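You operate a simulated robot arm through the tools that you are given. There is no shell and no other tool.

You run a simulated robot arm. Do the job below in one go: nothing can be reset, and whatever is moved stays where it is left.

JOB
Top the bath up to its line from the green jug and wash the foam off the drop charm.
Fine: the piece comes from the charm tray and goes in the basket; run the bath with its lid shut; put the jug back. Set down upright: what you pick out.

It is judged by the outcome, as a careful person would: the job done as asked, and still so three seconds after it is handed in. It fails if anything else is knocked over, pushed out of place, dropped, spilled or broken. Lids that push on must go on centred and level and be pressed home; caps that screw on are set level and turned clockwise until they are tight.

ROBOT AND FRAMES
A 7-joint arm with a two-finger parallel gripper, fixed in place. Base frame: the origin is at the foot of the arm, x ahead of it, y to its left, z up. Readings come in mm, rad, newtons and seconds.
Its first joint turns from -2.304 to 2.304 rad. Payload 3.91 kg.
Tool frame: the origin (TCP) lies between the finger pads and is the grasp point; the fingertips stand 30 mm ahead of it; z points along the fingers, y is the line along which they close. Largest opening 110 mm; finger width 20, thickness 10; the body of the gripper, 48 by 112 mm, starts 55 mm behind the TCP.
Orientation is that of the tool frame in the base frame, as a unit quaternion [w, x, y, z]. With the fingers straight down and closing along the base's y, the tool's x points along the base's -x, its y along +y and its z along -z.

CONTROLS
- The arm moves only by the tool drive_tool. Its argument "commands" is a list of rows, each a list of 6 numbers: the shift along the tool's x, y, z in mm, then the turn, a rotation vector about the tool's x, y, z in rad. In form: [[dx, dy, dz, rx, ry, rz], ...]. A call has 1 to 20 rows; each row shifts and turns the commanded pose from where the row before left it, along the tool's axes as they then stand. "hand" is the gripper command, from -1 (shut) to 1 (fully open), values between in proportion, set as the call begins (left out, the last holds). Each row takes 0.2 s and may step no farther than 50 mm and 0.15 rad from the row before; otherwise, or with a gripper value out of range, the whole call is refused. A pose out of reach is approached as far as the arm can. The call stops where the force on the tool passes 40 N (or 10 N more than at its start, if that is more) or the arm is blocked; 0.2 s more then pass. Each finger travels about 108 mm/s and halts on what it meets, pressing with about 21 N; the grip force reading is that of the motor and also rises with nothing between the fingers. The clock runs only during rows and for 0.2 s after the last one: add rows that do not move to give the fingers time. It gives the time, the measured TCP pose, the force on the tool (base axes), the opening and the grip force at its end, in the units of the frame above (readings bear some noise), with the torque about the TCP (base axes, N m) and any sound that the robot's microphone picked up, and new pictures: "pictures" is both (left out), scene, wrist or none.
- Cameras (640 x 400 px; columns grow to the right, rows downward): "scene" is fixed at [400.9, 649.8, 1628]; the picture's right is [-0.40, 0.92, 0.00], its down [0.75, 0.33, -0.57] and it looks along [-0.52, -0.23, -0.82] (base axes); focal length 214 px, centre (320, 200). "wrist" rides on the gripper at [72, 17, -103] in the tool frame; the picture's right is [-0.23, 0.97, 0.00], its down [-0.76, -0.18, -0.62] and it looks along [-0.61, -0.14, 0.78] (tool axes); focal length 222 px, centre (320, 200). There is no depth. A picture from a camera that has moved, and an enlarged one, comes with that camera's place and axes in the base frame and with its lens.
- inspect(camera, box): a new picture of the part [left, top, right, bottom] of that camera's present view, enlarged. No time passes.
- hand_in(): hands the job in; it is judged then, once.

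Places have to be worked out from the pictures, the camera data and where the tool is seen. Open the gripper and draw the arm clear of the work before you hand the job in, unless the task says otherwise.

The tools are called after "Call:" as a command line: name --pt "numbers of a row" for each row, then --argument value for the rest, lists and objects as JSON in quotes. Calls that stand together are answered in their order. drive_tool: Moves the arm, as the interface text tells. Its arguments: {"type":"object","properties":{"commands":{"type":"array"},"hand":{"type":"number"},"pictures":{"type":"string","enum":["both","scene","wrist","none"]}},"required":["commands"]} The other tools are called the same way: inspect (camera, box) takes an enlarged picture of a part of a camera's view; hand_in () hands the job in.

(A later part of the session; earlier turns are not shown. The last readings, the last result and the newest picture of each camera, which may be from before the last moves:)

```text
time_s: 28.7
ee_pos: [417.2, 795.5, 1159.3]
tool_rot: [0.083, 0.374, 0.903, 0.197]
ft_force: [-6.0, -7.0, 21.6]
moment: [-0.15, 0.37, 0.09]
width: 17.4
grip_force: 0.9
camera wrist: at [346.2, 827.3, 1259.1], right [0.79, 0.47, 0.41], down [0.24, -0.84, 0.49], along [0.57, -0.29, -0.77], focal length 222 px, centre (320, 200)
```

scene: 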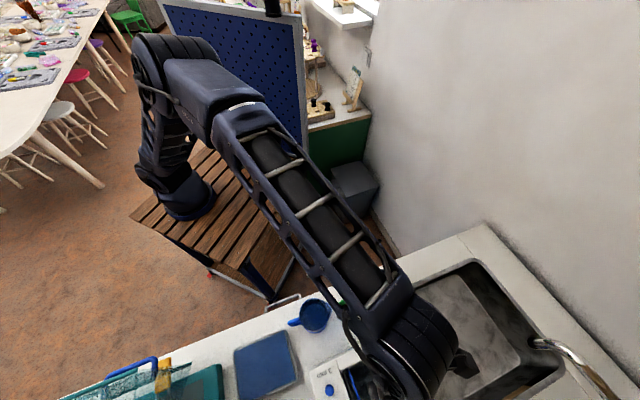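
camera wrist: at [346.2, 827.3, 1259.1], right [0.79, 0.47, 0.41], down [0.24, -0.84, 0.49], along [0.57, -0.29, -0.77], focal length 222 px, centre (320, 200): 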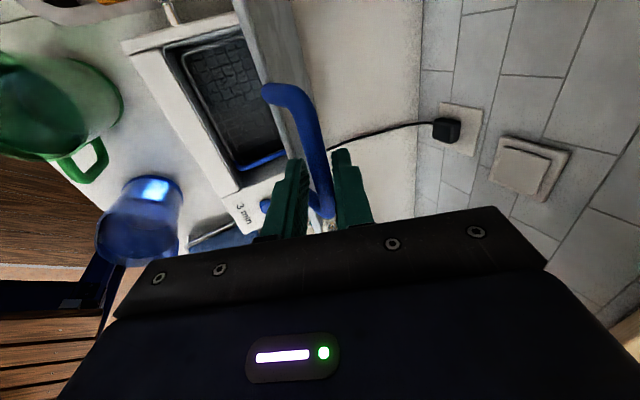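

The 23 N push is along the fingers, so a fingertip probably touches the lid edge. I draw back 10 mm along the tool and read again.

Call:
drive_tool --pt "0 0 -5 0 0 0" --pt "0 0 -5 0 0 0" --pt "0 0 0 0 0 0" --pictures "wrist"

Call:
inspect --camera "wrist" --box '[120, 0, 400, 240]'

```text
time_s: 29.5
ee_pos: [414.7, 792.7, 1165.7]
tool_rot: [0.082, 0.375, 0.903, 0.194]
ft_force: [-0.5, 0.0, -0.5]
moment: [-0.01, 0.01, -0.02]
width: 17.2
grip_force: 0.4
camera wrist: at [344.1, 825.3, 1266.1], right [0.79, 0.47, 0.4], down [0.24, -0.83, 0.5], along [0.57, -0.29, -0.77], focal length 222 px, centre (320, 200)
```

wrist: 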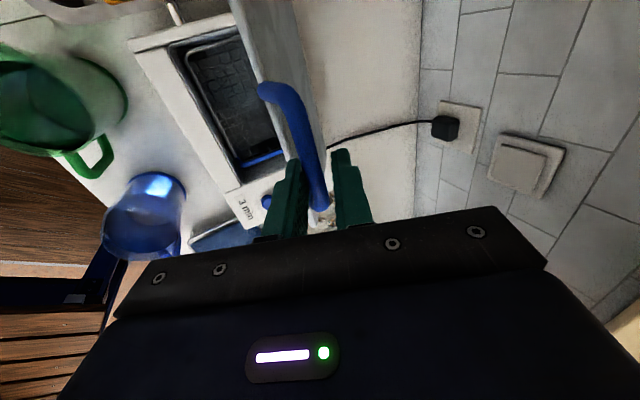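

```text
1.67 times, centred on (260, 120) of wrist
camera zoom: at [344.1, 825.3, 1266.1], right [0.79, 0.47, 0.4], down [0.24, -0.83, 0.5], along [0.57, -0.29, -0.77], focal length 370 px, centre (420, 333)
```

zoom: 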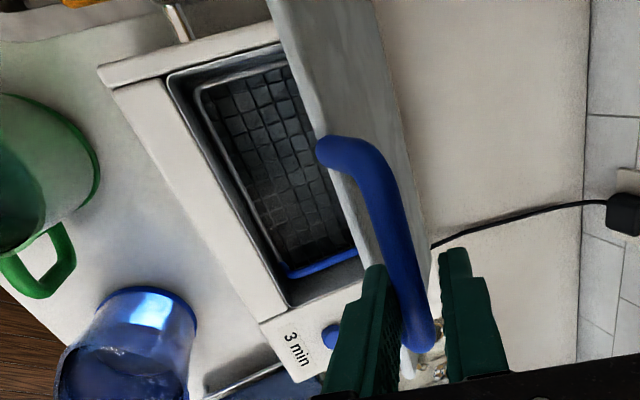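

No force now, and the lid holds by hinge friction; a wire-mesh basket with a blue handle is inside the bath. I continue pushing the lid up past vertical.

Call:
drive_tool --pt "0 7.2 0.7 0 0 0" --pt "0 7.2 0.8 0 0 0" --pt "0 7.1 1.3 0 0 0" --pt "0 7.1 1.4 0 0 0" --pt "0 7 2 0 0 0" --pt "0 6.9 2 0 0 0" --pt "0 6.8 2.5 0 0 0" --pt "0 6.7 2.6 0 0 0" --pt "0 6.5 3.1 0 0 0" --pt "0 6.5 3.2 0 0 0" --pt "0 0 0 0 0 0"

Call:
inspect --camera "wrist" --box '[120, 0, 400, 240]'

```text
time_s: 31.9
ee_pos: [465.4, 844.1, 1175.7]
tool_rot: [0.082, 0.374, 0.903, 0.196]
ft_force: [0.1, 0.4, 0.5]
moment: [-0.02, 0.0, 0.04]
width: 17.1
grip_force: 0.1
camera wrist: at [394.2, 875.8, 1277.2], right [0.79, 0.47, 0.4], down [0.24, -0.83, 0.5], along [0.57, -0.29, -0.77], focal length 222 px, centre (320, 200)
```

scene: 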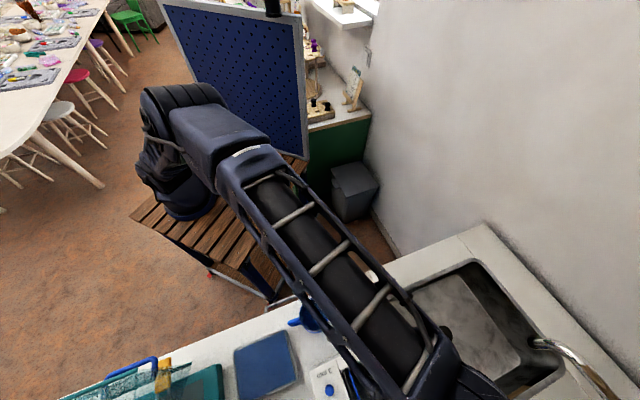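
wrist: 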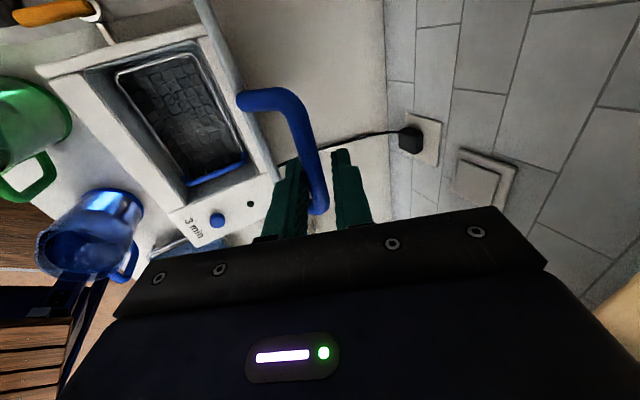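

```text
1.67 times, centred on (260, 120) of wrist
camera zoom: at [394.2, 875.8, 1277.2], right [0.79, 0.47, 0.4], down [0.24, -0.83, 0.5], along [0.57, -0.29, -0.77], focal length 370 px, centre (420, 333)
```

zoom: 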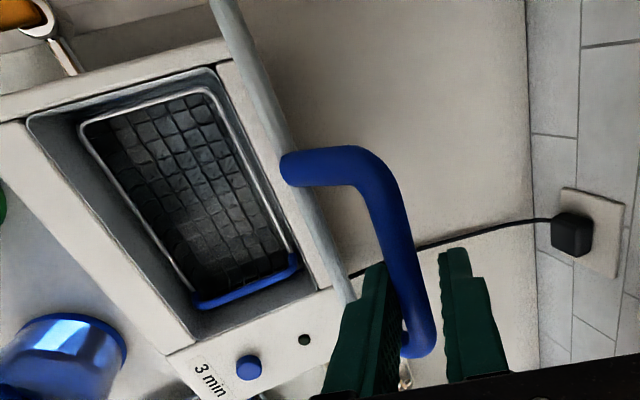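

The lid is near vertical and carries no load. I push a little further for a safe lean back.

Call:
drive_tool --pt "0 6.2 3.7 0 0 0" --pt "0 6.2 3.8 0 0 0" --pt "0 6 4.2 0 0 0" --pt "0 5.9 4.3 0 0 0" --pt "0 0 0 0 0 0" --pictures "wrist"

Call:
inspect --camera "wrist" --box '[120, 0, 400, 240]'

```text
time_s: 33.1
ee_pos: [485.5, 863.8, 1172.1]
tool_rot: [0.082, 0.375, 0.903, 0.195]
ft_force: [-1.0, -0.1, 0.3]
moment: [-0.03, 0.0, 0.01]
width: 17.2
grip_force: 0.1
camera wrist: at [414.9, 895.7, 1272.8], right [0.79, 0.47, 0.4], down [0.24, -0.83, 0.5], along [0.57, -0.29, -0.77], focal length 222 px, centre (320, 200)
```

wrist: 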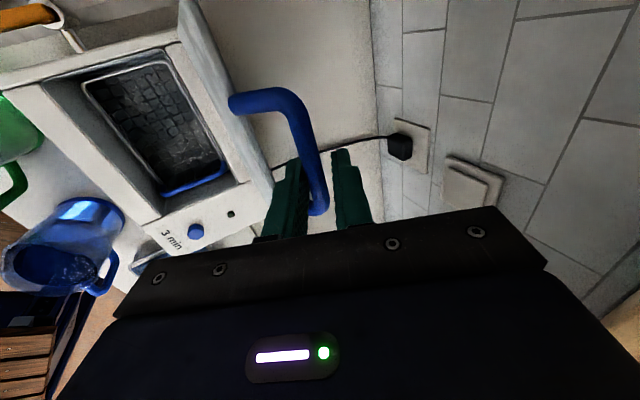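

```text
1.67 times, centred on (260, 120) of wrist
camera zoom: at [414.9, 895.7, 1272.8], right [0.79, 0.47, 0.4], down [0.24, -0.83, 0.5], along [0.57, -0.29, -0.77], focal length 370 px, centre (420, 333)
```

zoom: 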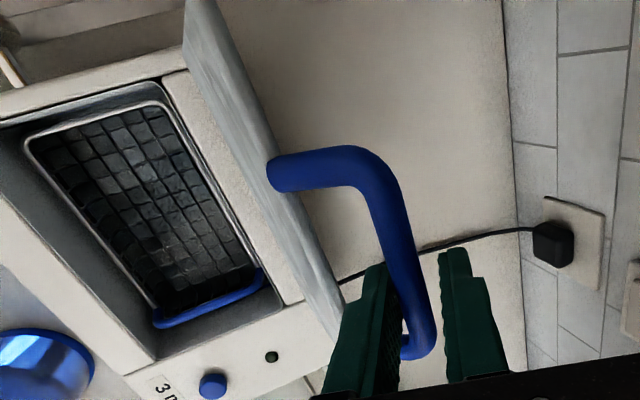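

The lid leans back past vertical with no load. I withdraw straight out along the fingers and see whether it stays.

Call:
drive_tool --pt "0 0 -15 0 0 0" --pt "0 0 -25 0 0 0" --pt "0 0 -30 0 0 0" --pt "0 0 -40 0 0 0" --pt "0 -40 0 0 0 0" --pt "0 -40 0 0 0 0" --pt "0 -40 0 0 0 0" --pt "0 0 0 0 0 0"

Call:
inspect --camera "wrist" --box '[120, 0, 480, 230]'

```text
time_s: 34.9
ee_pos: [377.2, 754.8, 1222.4]
tool_rot: [0.082, 0.375, 0.903, 0.196]
ft_force: [0.6, 0.1, -0.1]
moment: [-0.03, -0.01, 0.01]
width: 17.2
grip_force: 0.1
camera wrist: at [305.7, 786.4, 1323.3], right [0.79, 0.47, 0.4], down [0.24, -0.83, 0.5], along [0.57, -0.29, -0.77], focal length 222 px, centre (320, 200)
```

scene: 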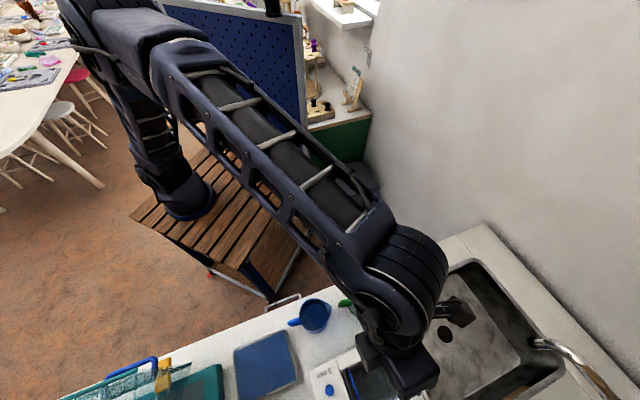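
wrist: 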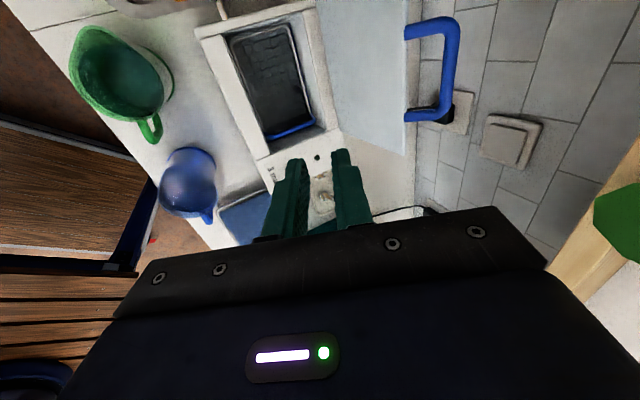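

```text
1.74 times, centred on (300, 115) of wrist
camera zoom: at [305.7, 786.4, 1323.3], right [0.79, 0.47, 0.4], down [0.24, -0.83, 0.5], along [0.57, -0.29, -0.77], focal length 386 px, centre (355, 348)
```

zoom: 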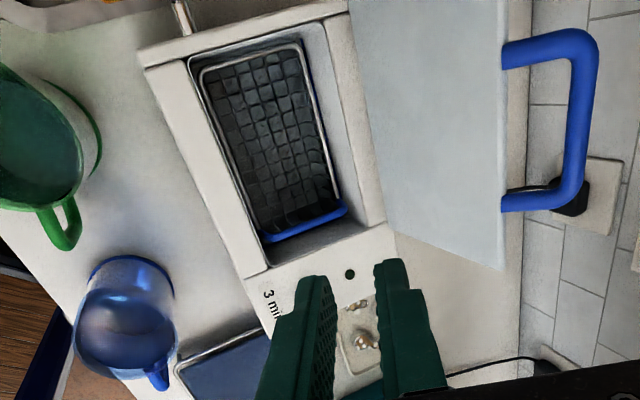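

The lid stays open and the basket sits in the bath. I bring the tool upright again and look down into the bath for the water level and the line.

Call:
drive_tool --pt "0 0 0 0.142 0 0" --pt "0 0 0 0.142 0 0" --pt "0 0 0 0.142 0 0" --pt "24 12 0 0 0 0" --pt "24 12 0 0 0 0" --pt "24 11 0 0 0 0" --pt "0 0 0 0 0 0"

Call:
inspect --camera "wrist" --box '[220, 40, 460, 220]'

```text
time_s: 36.5
ee_pos: [350.3, 828.6, 1222.7]
tool_rot: [0.0, 0.383, 0.924, 0.0]
ft_force: [0.1, 0.0, -0.6]
moment: [-0.01, 0.02, 0.01]
width: 17.0
grip_force: 0.0
camera wrist: at [310.3, 893.3, 1326.0], right [0.85, 0.53, 0.0], down [0.41, -0.66, 0.62], along [0.33, -0.53, -0.78], focal length 222 px, centre (320, 200)
```

scene: 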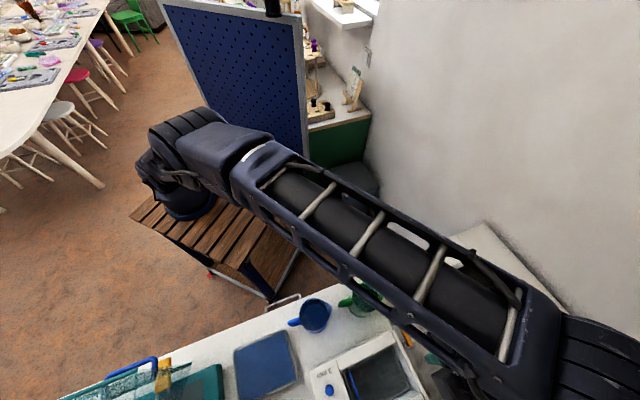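
wrist: 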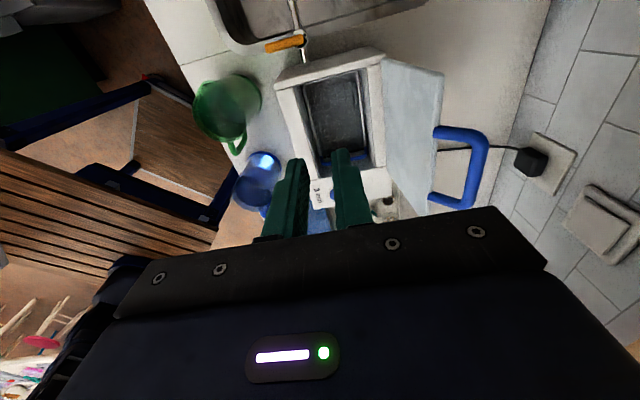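

```text
2.22 times, centred on (340, 130) of wrist
camera zoom: at [310.3, 893.3, 1326.0], right [0.85, 0.53, 0.0], down [0.41, -0.66, 0.62], along [0.33, -0.53, -0.78], focal length 494 px, centre (276, 356)
```

zoom: 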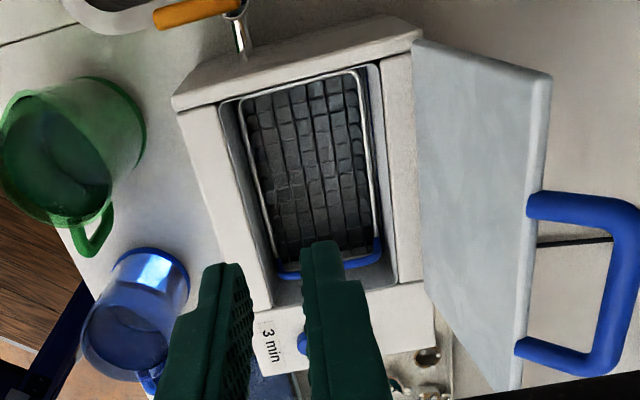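

I go lower with the camera right over the opening to find the fill line.

Call:
drive_tool --pt "-33 0 25 0 0 0" --pt "-33 0 25 0 0 0" --pt "-33 0 30 0 0 0" --pt "0 0 35 0 0 0" --pt "0 0 30 0 0 0" --pt "0 0 0 0 0 0"

Call:
inspect --camera "wrist" --box '[200, 0, 460, 200]'

```text
time_s: 37.9
ee_pos: [421.4, 759.0, 1076.0]
tool_rot: [0.001, 0.383, 0.924, 0.0]
ft_force: [0.5, 0.1, 0.2]
moment: [0.0, -0.02, 0.01]
width: 17.1
grip_force: 0.1
camera wrist: at [380.6, 823.2, 1179.4], right [0.85, 0.53, 0.0], down [0.41, -0.66, 0.62], along [0.33, -0.53, -0.78], focal length 222 px, centre (320, 200)
```

scene: 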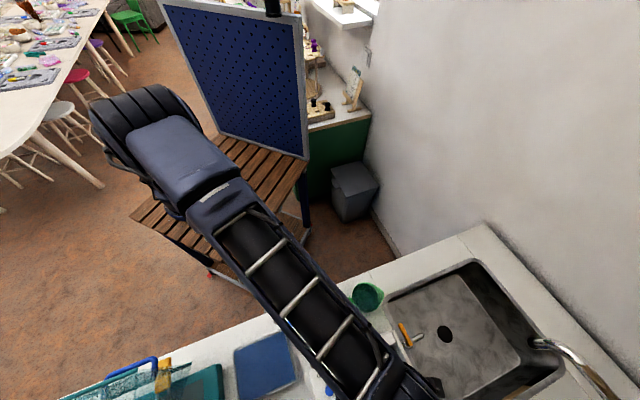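
wrist: 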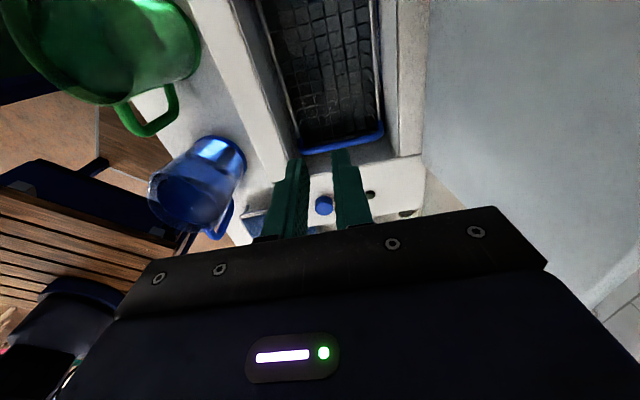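

```text
2.00 times, centred on (330, 100) of wrist
camera zoom: at [380.6, 823.2, 1179.4], right [0.85, 0.53, 0.0], down [0.41, -0.66, 0.62], along [0.33, -0.53, -0.78], focal length 444 px, centre (300, 400)
```

zoom: 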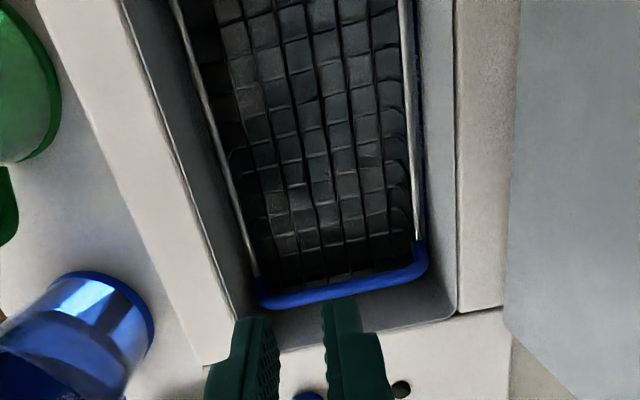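

A dark-blue stripe shows on the back inner wall, likely the fill line. I rise, turn the tool to look across from the robot side, and open the fingers for a clear view.

Call:
drive_tool --pt "0 0 -40 0 0 0" --pt "0 0 -45 0 0 -0.131" --pt "0 0 0 0 0 -0.131" --pt "0 0 0 0 0 -0.131" --pt "0 0 0 0 0 -0.131" --pt "0 0 0 0 0 -0.131" --pt "0 0 0 0 0 -0.131" --pt "0 0 0 0 0 -0.131" --pt "0 0 0 0 0 -0.131" --pt "0 0 0 0 0 -0.131" --pt "0 0 0 0 0 -0.131" --pt "0 0 0 0 0 -0.131" --pt "15 25 0 0 0 -0.13" --pt "0 0 10 0 0 0" --hand 1

Call:
inspect --camera "wrist" --box '[240, 60, 420, 220]'

```text
time_s: 40.9
ee_pos: [392.7, 770.9, 1153.2]
tool_rot: [0.002, -0.384, 0.923, 0.0]
ft_force: [0.5, 0.0, 0.8]
moment: [-0.03, 0.03, 0.04]
width: 110.1
grip_force: 0.0
camera wrist: at [329.1, 731.3, 1256.0], right [-0.53, 0.85, 0.0], down [0.66, 0.41, 0.62], along [0.53, 0.33, -0.78], focal length 222 px, centre (320, 200)
```

scene: 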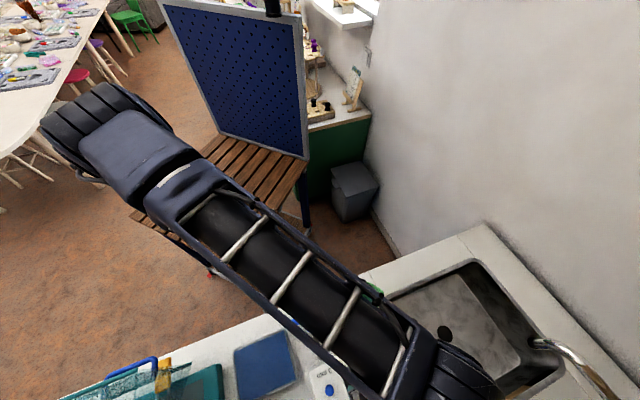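
wrist: 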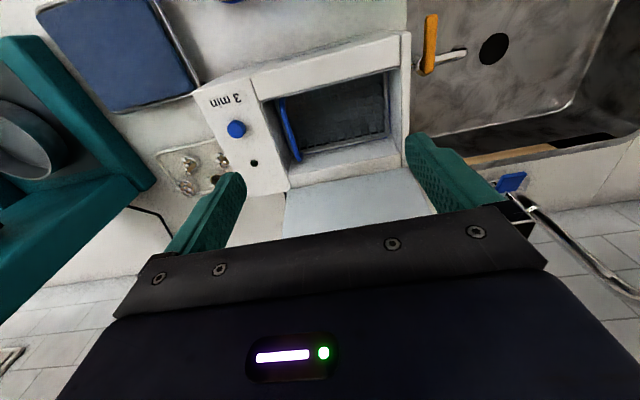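

```text
2.50 times, centred on (330, 140) of wrist
camera zoom: at [329.1, 731.3, 1256.0], right [-0.53, 0.85, 0.0], down [0.66, 0.41, 0.62], along [0.53, 0.33, -0.78], focal length 555 px, centre (295, 350)
```

zoom: 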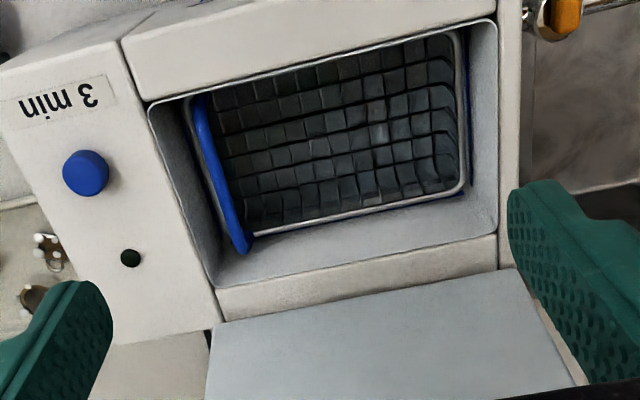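

I enlarge further to find the stripe and any water surface.

Call:
inspect --camera "wrist" --box '[375, 70, 435, 165]'

Call:
inspect --camera "wrist" --box '[290, 80, 390, 160]'

```text
4.21 times, centred on (405, 118) of wrist
camera zoom: at [329.1, 731.3, 1256.0], right [-0.53, 0.85, 0.0], down [0.66, 0.41, 0.62], along [0.53, 0.33, -0.78], focal length 935 px, centre (-38, 547)
```

zoom: 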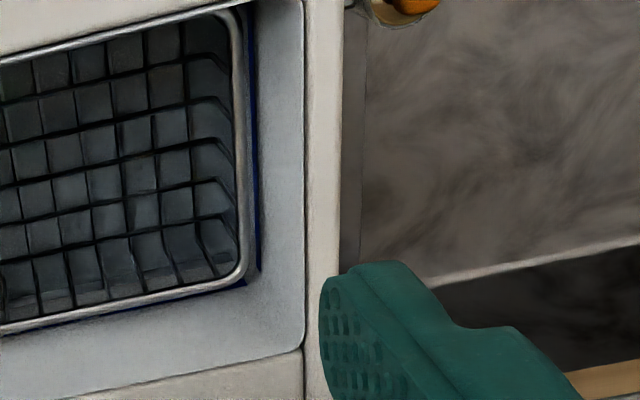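

```text
5.00 times, centred on (340, 120) of wrist
camera zoom: at [329.1, 731.3, 1256.0], right [-0.53, 0.85, 0.0], down [0.66, 0.41, 0.62], along [0.53, 0.33, -0.78], focal length 1111 px, centre (220, 600)
```

zoom: 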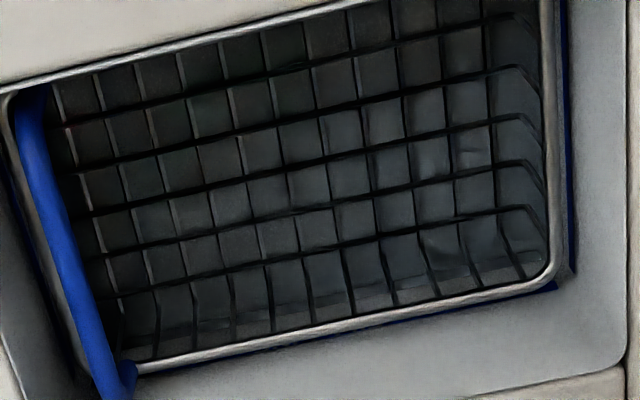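

The basket rim is at about z≈971 and the blue line on the tank wall lies lower, around z≈930–940. Next I go over the green jug (rim centre ≈(241,724,980)) and turn the tool so that the fingers will straddle it across the handle–spout axis.

Call:
drive_tool --pt "35 18 0 0 0 0" --pt "35 18 0 0 0 0" --pt "35 19 0 0 0 0" --pt "35 19 0 0 0 -0.131" --pt "0 0 0 0 0 -0.131" --pt "0 0 0 0 0 -0.131" --pt "0 0 0 0 0 -0.131" --pt "0 0 0 0 0 -0.131" --pt "0 0 0 0 0 -0.131" --pt "0 0 0 0 0 -0.131" --pt "0 0 0 0 0 -0.131" --pt "0 0 0 0 0 -0.131" --pt "0 0 0 0 0 -0.131" --pt "0 0 0 0 0 -0.131" --pt "0 0 0 0 0 -0.13" --pt "0 0 0 0 0 0"

```text
time_s: 44.3
ee_pos: [242.4, 723.6, 1152.3]
tool_rot: [0.0, 0.924, -0.382, 0.002]
ft_force: [-0.6, 0.1, 0.4]
moment: [0.01, 0.02, 0.0]
width: 109.9
grip_force: 0.1
camera wrist: at [280.5, 661.0, 1255.4], right [-0.85, -0.53, 0.0], down [-0.42, 0.66, 0.62], along [-0.33, 0.53, -0.78], focal length 222 px, centre (320, 200)
```

scene: 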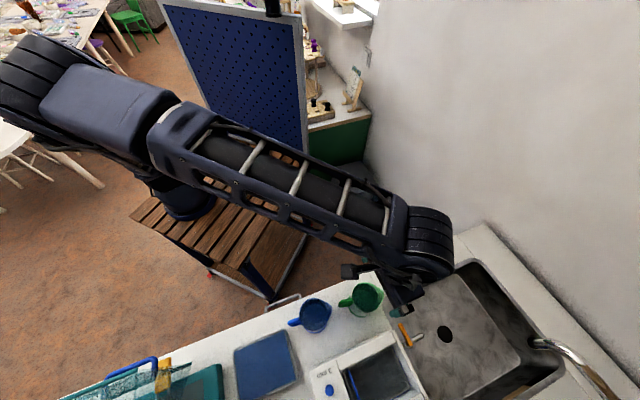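
wrist: 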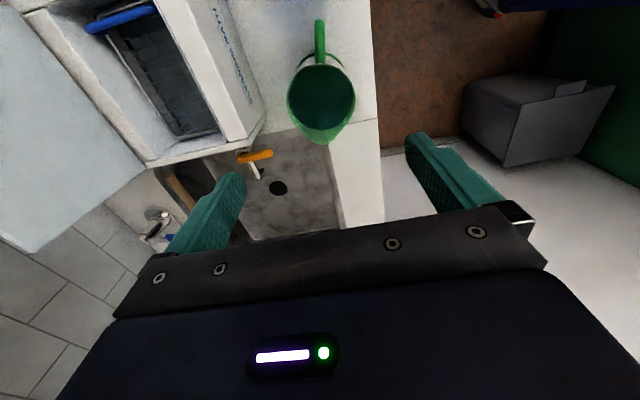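

That orientation is reachable. I enlarge the jug to measure its centre, width and height.

Call:
inspect --camera "wrist" --box '[260, 10, 390, 160]'

Call:
inspect --camera "scene" --box '[320, 260, 420, 340]'

```text
2.67 times, centred on (325, 85) of wrist
camera zoom: at [280.5, 661.0, 1255.4], right [-0.85, -0.53, 0.0], down [-0.42, 0.66, 0.62], along [-0.33, 0.53, -0.78], focal length 592 px, centre (307, 507)
```

zoom: 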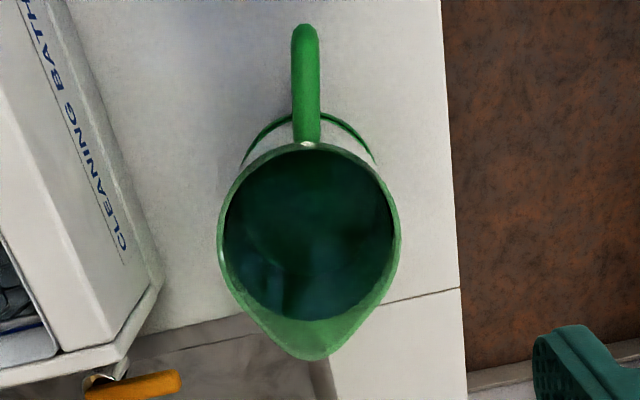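

```text
5.00 times, centred on (370, 300) of scene
camera zoom: at [400.9, 649.8, 1628.0], right [-0.4, 0.92, 0.0], down [0.75, 0.33, -0.57], along [-0.52, -0.23, -0.82], focal length 1072 px, centre (70, -300)
```

zoom: 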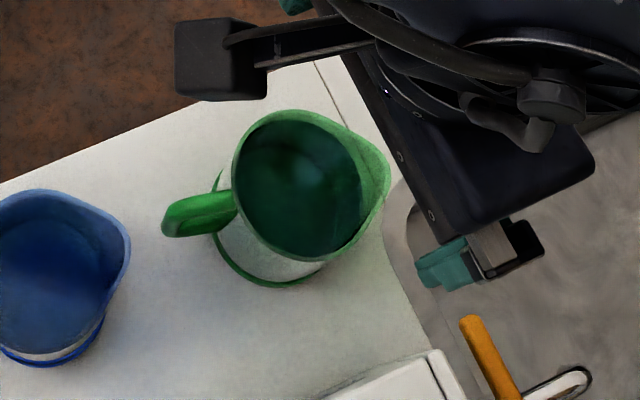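

The rim is about 80 mm wide, centred near (243,721), and the counter triangulates to z≈858, so the jug is about 120 mm tall. I descend part way and check the alignment.

Call:
drive_tool --pt "2.3 1.6 40 0 0 0" --pt "0 0 40 0 0 0" --pt "0 0 40 0 0 0" --pt "0 0 20 0 0 0" --pt "0 0 0 0 0 0"

Call:
inspect --camera "wrist" --box '[180, 40, 460, 250]'

Call:
inspect --camera "scene" --box '[300, 240, 440, 340]'

```text
time_s: 45.5
ee_pos: [241.6, 722.3, 1012.2]
tool_rot: [0.001, 0.924, -0.382, 0.0]
ft_force: [0.4, 0.6, -0.8]
moment: [0.01, -0.01, -0.02]
width: 109.8
grip_force: 0.0
camera wrist: at [280.4, 658.3, 1115.0], right [-0.85, -0.53, 0.0], down [-0.42, 0.66, 0.62], along [-0.33, 0.53, -0.78], focal length 222 px, centre (320, 200)
```

scene: 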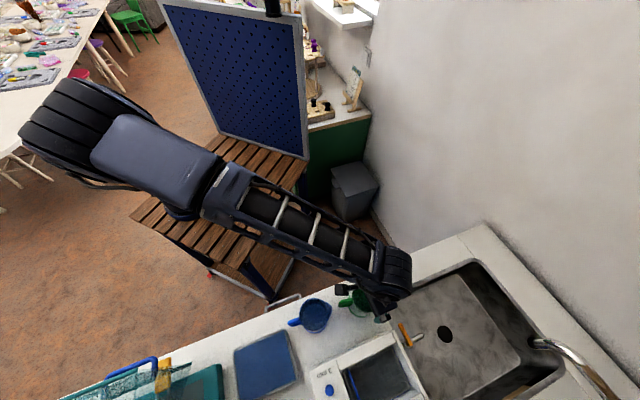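
wrist: 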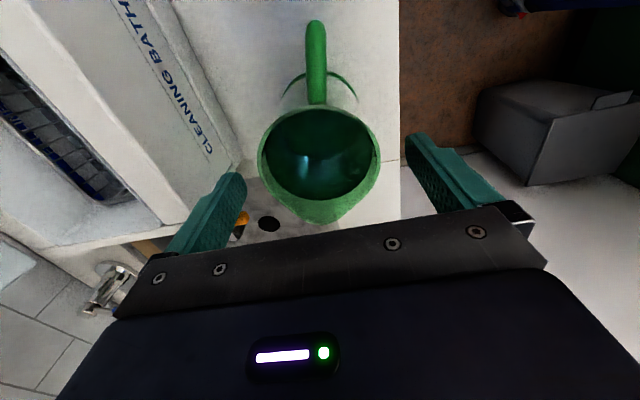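

```text
1.90 times, centred on (320, 145) of wrist
camera zoom: at [280.4, 658.3, 1115.0], right [-0.85, -0.53, 0.0], down [-0.42, 0.66, 0.62], along [-0.33, 0.53, -0.78], focal length 423 px, centre (320, 305)
```

zoom: 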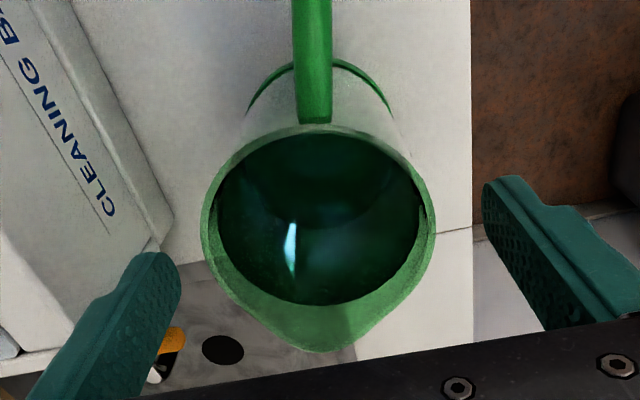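

```text
4.00 times, centred on (370, 290) of scene
camera zoom: at [400.9, 649.8, 1628.0], right [-0.4, 0.92, 0.0], down [0.75, 0.33, -0.57], along [-0.52, -0.23, -0.82], focal length 858 px, centre (120, -160)
```

zoom: 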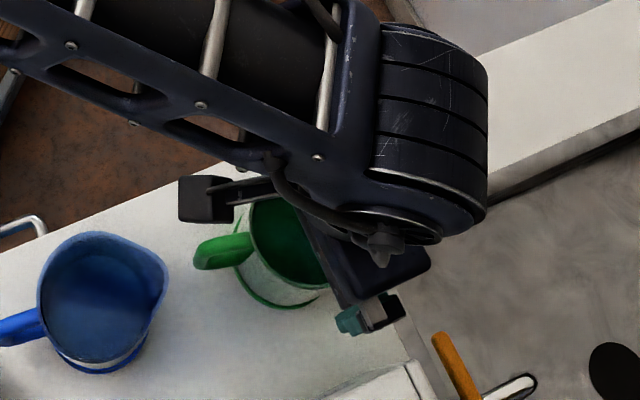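

The jug axis is about 5 mm toward the handle from the TCP; I correct that, descend to z≈945 and stop before closing.

Call:
drive_tool --pt "5 1 20 0 0 0" --pt "0 0 25 0 0 0" --pt "0 0 22 0 0 0" --pt "0 0 0 0 0 0"

Call:
inspect --camera "wrist" --box '[180, 40, 460, 250]'

```text
time_s: 46.5
ee_pos: [245.5, 715.9, 945.6]
tool_rot: [-0.001, 0.924, -0.382, 0.001]
ft_force: [-0.9, 0.6, 0.4]
moment: [0.02, -0.01, 0.02]
width: 110.0
grip_force: 0.1
camera wrist: at [284.4, 653.4, 1048.6], right [-0.85, -0.53, 0.0], down [-0.41, 0.66, 0.62], along [-0.33, 0.53, -0.78], focal length 222 px, centre (320, 200)
```

scene: 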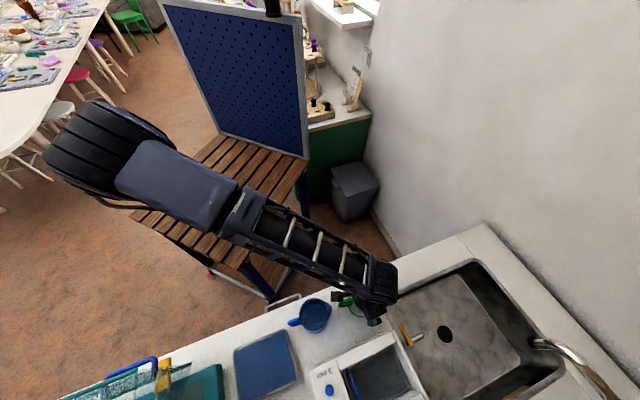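
wrist: 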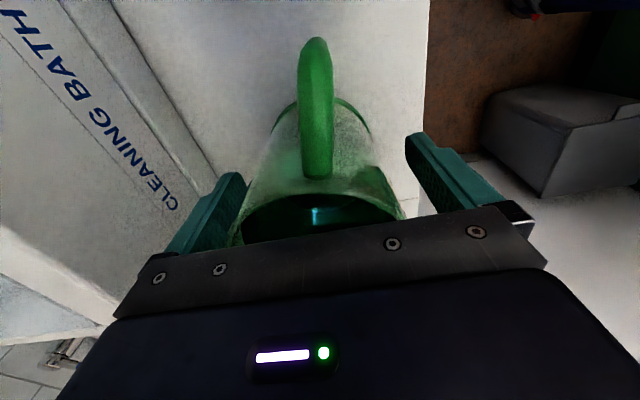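

```text
1.90 times, centred on (320, 145) of wrist
camera zoom: at [284.4, 653.4, 1048.6], right [-0.85, -0.53, 0.0], down [-0.41, 0.66, 0.62], along [-0.33, 0.53, -0.78], focal length 423 px, centre (320, 305)
```

zoom: 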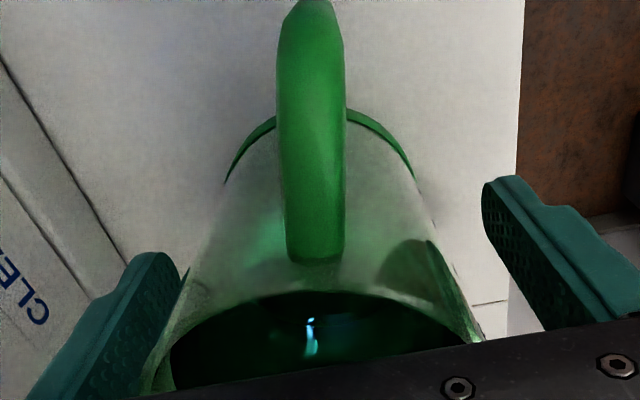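

The jug stands centred between the fingers. I close on it.

Call:
drive_tool --pt "0 0 0 0 0 0" --pt "0 0 0 0 0 0" --pt "0 0 0 0 0 0" --pt "0 0 0 0 0 0" --hand -1 --pictures "wrist"

```text
time_s: 47.5
ee_pos: [246.0, 717.1, 945.2]
tool_rot: [0.0, 0.925, -0.381, 0.001]
ft_force: [0.6, 1.6, -0.3]
moment: [-0.02, 0.03, -0.01]
width: 76.9
grip_force: 21.3
camera wrist: at [284.5, 653.4, 1048.7], right [-0.85, -0.53, 0.0], down [-0.42, 0.66, 0.62], along [-0.33, 0.53, -0.78], focal length 222 px, centre (320, 200)
```

wrist: 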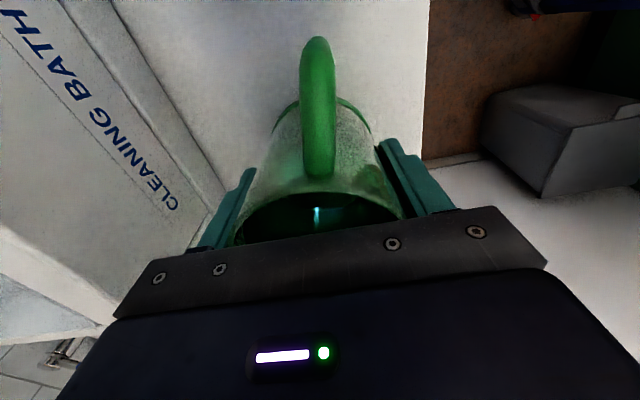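

Gripped at 76.9 mm; the set-back pose is (246,717,945). I lift gently and read the weight.

Call:
drive_tool --pt "0 0 -5 0 0 0" --pt "0 0 -8 0 0 0" --pt "0 0 -10 0 0 0" --pt "0 0 -12 0 0 0" --pt "0 0 -12 0 0 0" --pt "0 0 0 0 0 0"

```text
time_s: 48.9
ee_pos: [245.8, 717.0, 991.7]
tool_rot: [0.0, 0.924, -0.383, 0.001]
ft_force: [0.4, -0.1, -4.7]
moment: [0.02, 0.03, -0.03]
width: 77.0
grip_force: 20.7
camera wrist: at [284.2, 653.9, 1095.2], right [-0.85, -0.53, 0.0], down [-0.41, 0.66, 0.62], along [-0.33, 0.53, -0.78], focal length 222 px, centre (320, 200)
```

scene: 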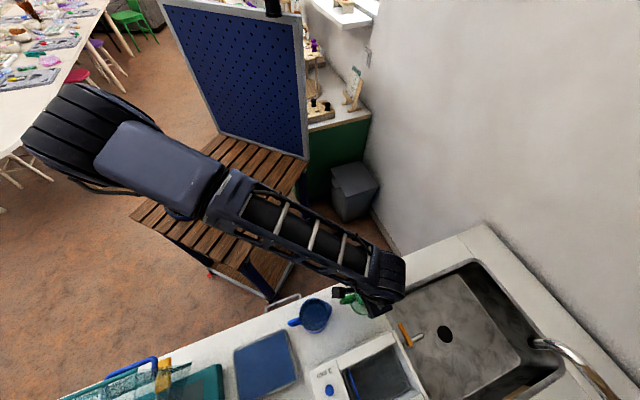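
wrist: 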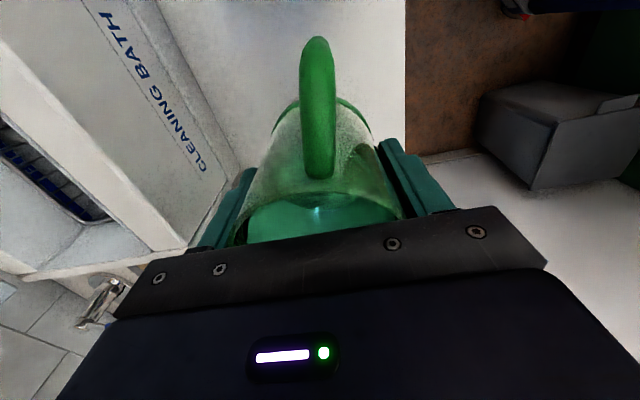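

The jug weighs about 4.7 N, so roughly 0.3 l of water, and the grip holds. I lift it to z≈1125 and then carry it level to the button-panel side of the bath, spout toward the opening.

Call:
drive_tool --pt "0 0 -15 0 0 0" --pt "0 0 -20 0 0 0" --pt "0 0 -20 0 0 0" --pt "0 0 -20 0 0 0" --pt "0 0 -20 0 0 0" --pt "0 0 -20 0 0 0" --pt "0 0 -18 0 0 0" --pt "8 -11 0 0 0 0" --pt "13 -18 0 0 0 0" --pt "14 -21 0 0 0 0" --pt "15 -22 0 0 0 0" --pt "15 -22 0 0 0 0" --pt "15 -22 0 0 0 0" --pt "14 -19 0 0 0 0" --pt "9 -12 0 0 0 0" --pt "5 -7 0 0 0 0" --pt "0 0 0 0 0 0"

```text
time_s: 52.5
ee_pos: [430.9, 749.0, 1126.3]
tool_rot: [0.001, 0.924, -0.382, 0.001]
ft_force: [0.3, 0.1, -5.7]
moment: [-0.01, -0.02, 0.0]
width: 76.8
grip_force: 21.3
camera wrist: at [469.9, 686.5, 1229.1], right [-0.85, -0.53, 0.0], down [-0.42, 0.66, 0.62], along [-0.33, 0.53, -0.78], focal length 222 px, centre (320, 200)
```

scene: 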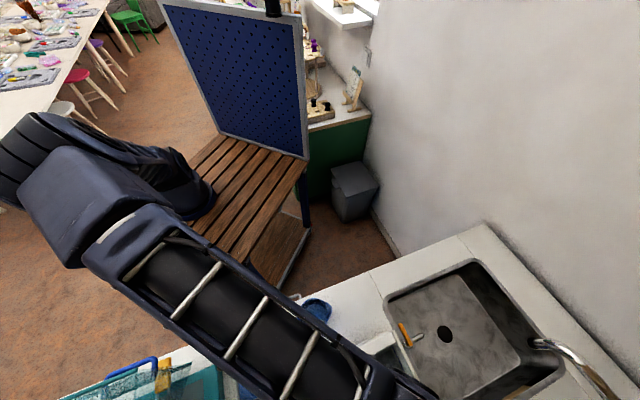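
wrist: 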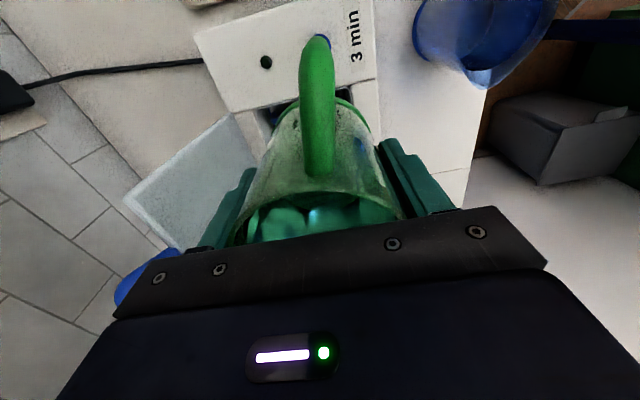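

The jug hangs level over the bath's panel side, clear of the lid. I begin tilting toward the opening (about the closing axis), first to ~34°.

Call:
drive_tool --pt "0 0 0 0 0.1 0" --pt "0 0 0 0 0.1 0" --pt "0 0 0 0 0.1 0" --pt "0 0 0 0 0.1 0" --pt "0 0 0 0 0.1 0" --pt "0 0 0 0 0.1 0" --pt "0 0 0 0 0 0"

```text
time_s: 54.1
ee_pos: [430.9, 750.1, 1126.6]
tool_rot: [0.113, 0.882, -0.365, 0.276]
ft_force: [-0.8, 0.4, -4.0]
moment: [0.06, 0.04, -0.01]
width: 77.0
grip_force: 20.9
camera wrist: at [419.2, 737.0, 1251.9], right [-0.82, -0.56, -0.13], down [-0.57, 0.82, 0.08], along [0.06, 0.14, -0.99], focal length 222 px, centre (320, 200)
```

scene: 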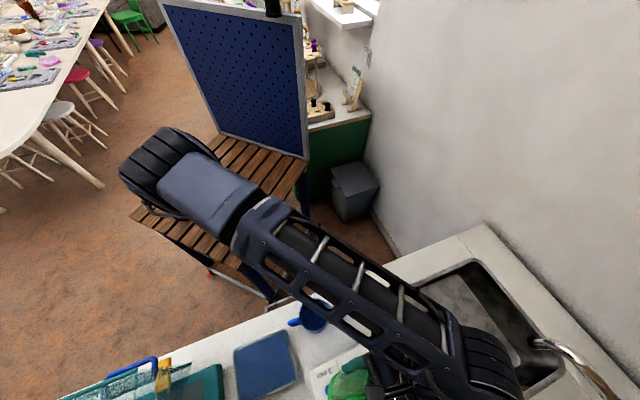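
wrist: 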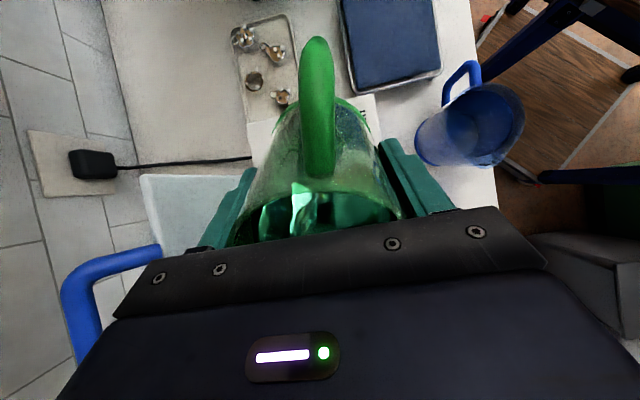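

Tilted 34° with no problem. I tilt on slowly toward pouring and watch weight and sound.

Call:
drive_tool --pt "0 0 0 0 0.06 0" --pt "0 0 0 0 0.06 0" --pt "0 0 0 0 0.06 0" --pt "0 0 0 0 0 0" --pt "0 0 0 0 0 0"

Call:
inspect --camera "wrist" --box '[220, 20, 420, 250]'

Call:
inspect --camera "scene" --box '[290, 320, 430, 400]'

```text
time_s: 55.3
ee_pos: [431.6, 748.8, 1126.5]
tool_rot: [0.145, 0.855, -0.353, 0.352]
ft_force: [0.7, -0.4, -4.0]
moment: [0.05, 0.01, -0.01]
width: 77.1
grip_force: 20.8
camera wrist: at [403.0, 752.7, 1249.7], right [-0.8, -0.58, -0.16], down [-0.57, 0.82, -0.1], along [0.19, 0.01, -0.98], focal length 222 px, centre (320, 200)
```

scene: 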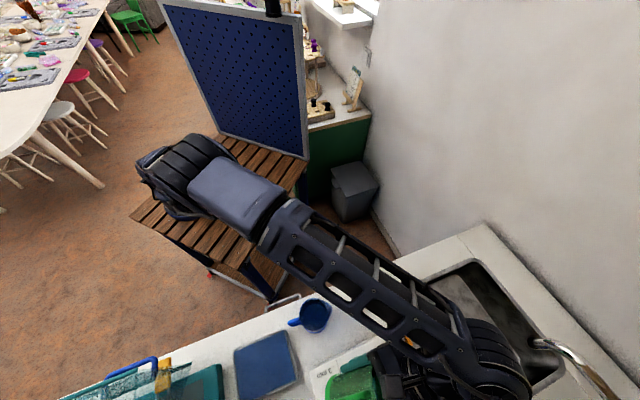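
wrist: 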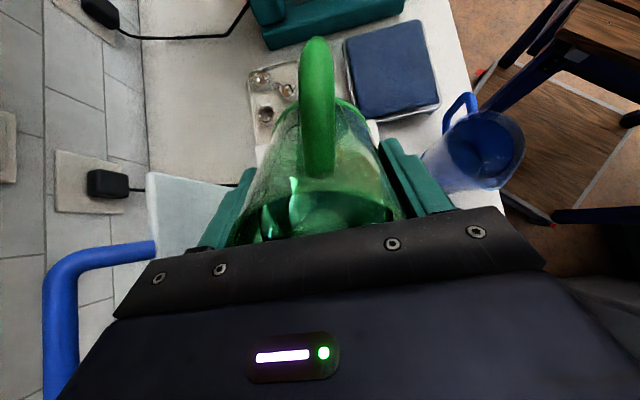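

```text
1.74 times, centred on (320, 135) of wrist
camera zoom: at [403.0, 752.7, 1249.7], right [-0.8, -0.58, -0.16], down [-0.57, 0.82, -0.1], along [0.19, 0.01, -0.98], focal length 386 px, centre (320, 313)
```

zoom: 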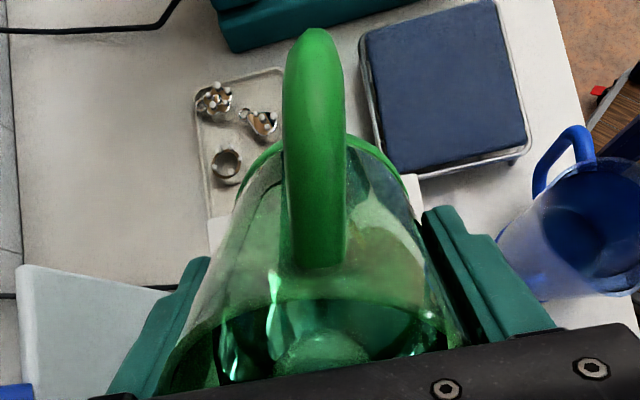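

```text
4.57 times, centred on (360, 360) of scene
camera zoom: at [400.9, 649.8, 1628.0], right [-0.4, 0.92, 0.0], down [0.75, 0.33, -0.57], along [-0.52, -0.23, -0.82], focal length 980 px, centre (137, -531)
```

zoom: 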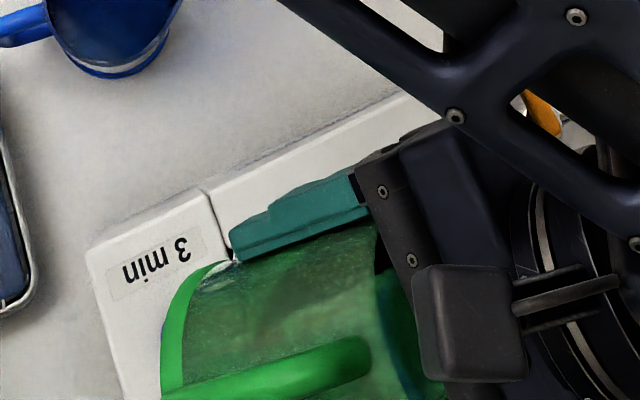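

At 45° nothing pours yet as far as the weight tells. I go on in small steps.

Call:
drive_tool --pt "0 0 0 0 0.06 0" --pt "0 0 0 0 0.06 0" --pt "0 0 0 0 0 0" --pt "0 0 0 0 0 0" --pt "0 0 0 0 0 0" --pictures "wrist"

Call:
drive_tool --pt "0 0 0 0 0 0" --pictures "none"

Call:
drive_tool --pt "0 0 0 0 0 0" --pictures "none"

Call:
inspect --camera "wrist" --box '[220, 20, 420, 250]'

```text
time_s: 56.5
ee_pos: [431.2, 748.4, 1125.9]
tool_rot: [0.166, 0.831, -0.344, 0.404]
ft_force: [0.7, -0.2, -3.4]
moment: [0.03, 0.03, -0.01]
width: 77.0
grip_force: 20.4
camera wrist: at [392.6, 763.0, 1246.3], right [-0.79, -0.59, -0.18], down [-0.55, 0.8, -0.21], along [0.27, -0.07, -0.96], focal length 222 px, centre (320, 200)
```

wrist: 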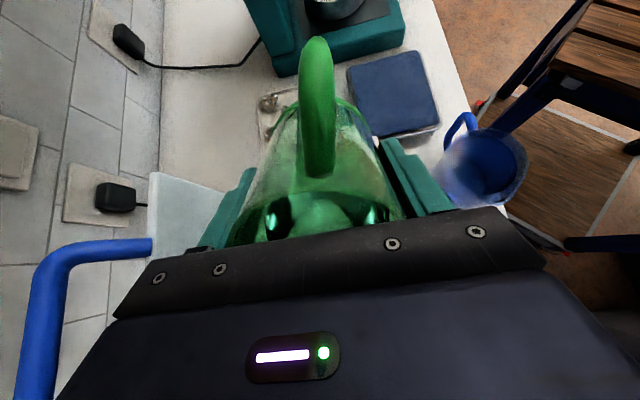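

```text
time_s: 56.9
ee_pos: [430.1, 749.4, 1126.5]
tool_rot: [0.166, 0.831, -0.344, 0.404]
ft_force: [0.1, 0.4, -3.9]
moment: [0.04, 0.05, 0.0]
width: 77.2
grip_force: 20.9
```

```text
time_s: 57.3
ee_pos: [431.0, 748.3, 1125.5]
tool_rot: [0.166, 0.832, -0.343, 0.403]
ft_force: [0.6, 0.0, -2.6]
moment: [0.06, 0.06, -0.02]
width: 77.2
grip_force: 20.6
```

```text
1.74 times, centred on (320, 135) of wrist
camera zoom: at [392.6, 763.0, 1246.3], right [-0.79, -0.59, -0.18], down [-0.55, 0.8, -0.21], along [0.27, -0.07, -0.96], focal length 386 px, centre (320, 313)
```

zoom: 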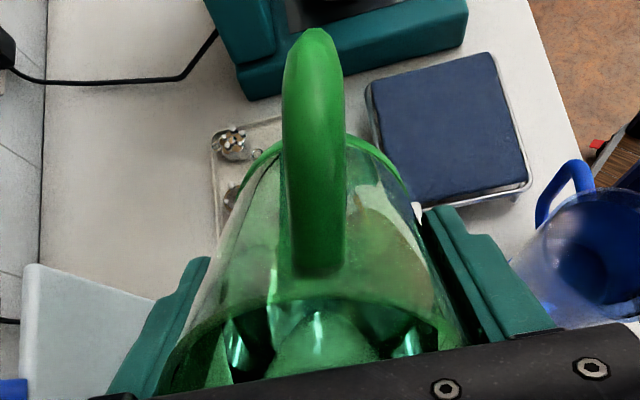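

The weight is down to about 3.3 N, so some water has gone in. I tilt back upright over the bath and return above the jug's place, from where both cameras can see the level.

Call:
drive_tool --pt "0 0 0 0 -0.1 0" --pt "0 0 0 0 -0.1 0" --pt "0 0 0 0 -0.1 0" --pt "0 0 0 0 -0.1 0" --pt "0 0 0 0 -0.1 0" --pt "0 0 0 0 -0.1 0" --pt "0 0 0 0 -0.1 0" --pt "0 0 0 0 -0.1 0" --pt "0 0 0 0 -0.1 0" --pt "0 0 0 0 0 0" --pt "-8 11 0 0 0 0" --pt "-14 20 0 0 0 0" --pt "-18 26 0 0 0 0" --pt "-18 26 0 0 0 0" --pt "-18 26 0 0 0 0" --pt "-18 26 0 0 0 0" --pt "-9 13 0 0 0 0" --pt "-5 6 0 0 0 0" --pt "0 0 0 0 0 0"

Call:
inspect --camera "wrist" --box '[60, 0, 260, 150]'

Call:
inspect --camera "scene" --box '[310, 330, 430, 400]'

Call:
drive_tool --pt "0 0 0 0 0 0" --pictures "none"

Call:
drive_tool --pt "0 0 0 0 0 0" --pictures "none"

Call:
drive_tool --pt "0 0 0 0 0 0" --pictures "none"

```text
time_s: 61.3
ee_pos: [244.5, 718.5, 1124.9]
tool_rot: [-0.001, 0.924, -0.382, 0.002]
ft_force: [-0.3, -0.4, -3.3]
moment: [0.03, -0.01, -0.01]
width: 77.0
grip_force: 20.7
camera wrist: at [284.0, 654.2, 1228.7], right [-0.85, -0.53, 0.0], down [-0.42, 0.66, 0.62], along [-0.33, 0.53, -0.78], focal length 222 px, centre (320, 200)
```

scene: 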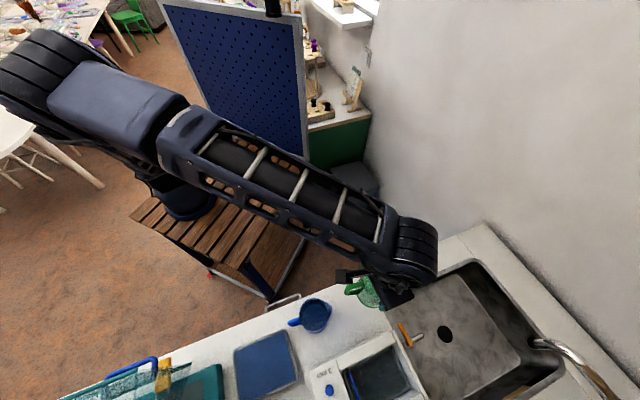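
wrist: 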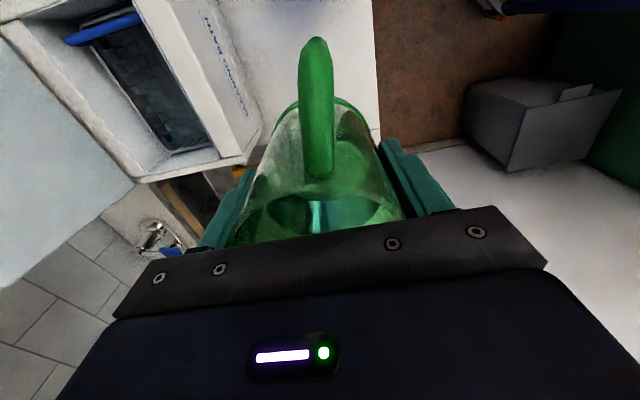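

```text
2.67 times, centred on (160, 75) of wrist
camera zoom: at [284.0, 654.2, 1228.7], right [-0.85, -0.53, 0.0], down [-0.42, 0.66, 0.62], along [-0.33, 0.53, -0.78], focal length 592 px, centre (747, 533)
```

zoom: 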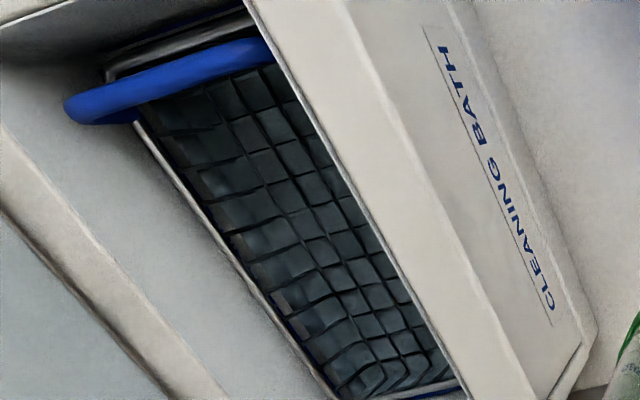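

```text
5.33 times, centred on (370, 365) of scene
camera zoom: at [400.9, 649.8, 1628.0], right [-0.4, 0.92, 0.0], down [0.75, 0.33, -0.57], along [-0.52, -0.23, -0.82], focal length 1144 px, centre (53, -680)
```

zoom: 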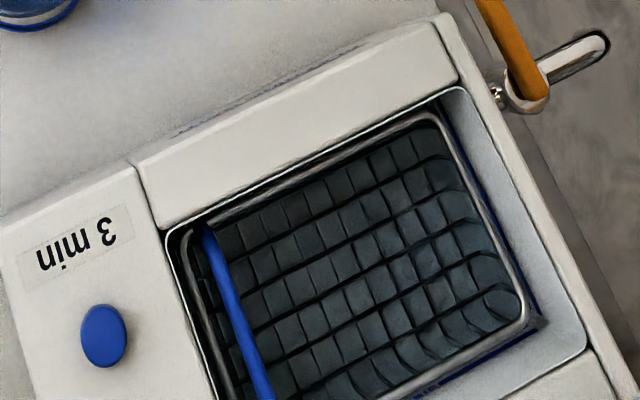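

```text
time_s: 61.7
ee_pos: [245.1, 717.1, 1125.8]
tool_rot: [-0.001, 0.924, -0.382, 0.001]
ft_force: [1.0, -0.3, -3.0]
moment: [0.03, 0.0, -0.04]
width: 77.0
grip_force: 21.0
```

```text
time_s: 62.1
ee_pos: [246.0, 716.5, 1125.2]
tool_rot: [-0.001, 0.924, -0.383, 0.001]
ft_force: [0.5, 0.8, -2.8]
moment: [0.0, 0.01, -0.01]
width: 77.1
grip_force: 21.2
```

```text
time_s: 62.5
ee_pos: [244.6, 717.5, 1124.8]
tool_rot: [0.0, 0.924, -0.382, 0.002]
ft_force: [0.5, 0.3, -4.2]
moment: [0.03, 0.03, -0.04]
width: 77.0
grip_force: 20.7
```

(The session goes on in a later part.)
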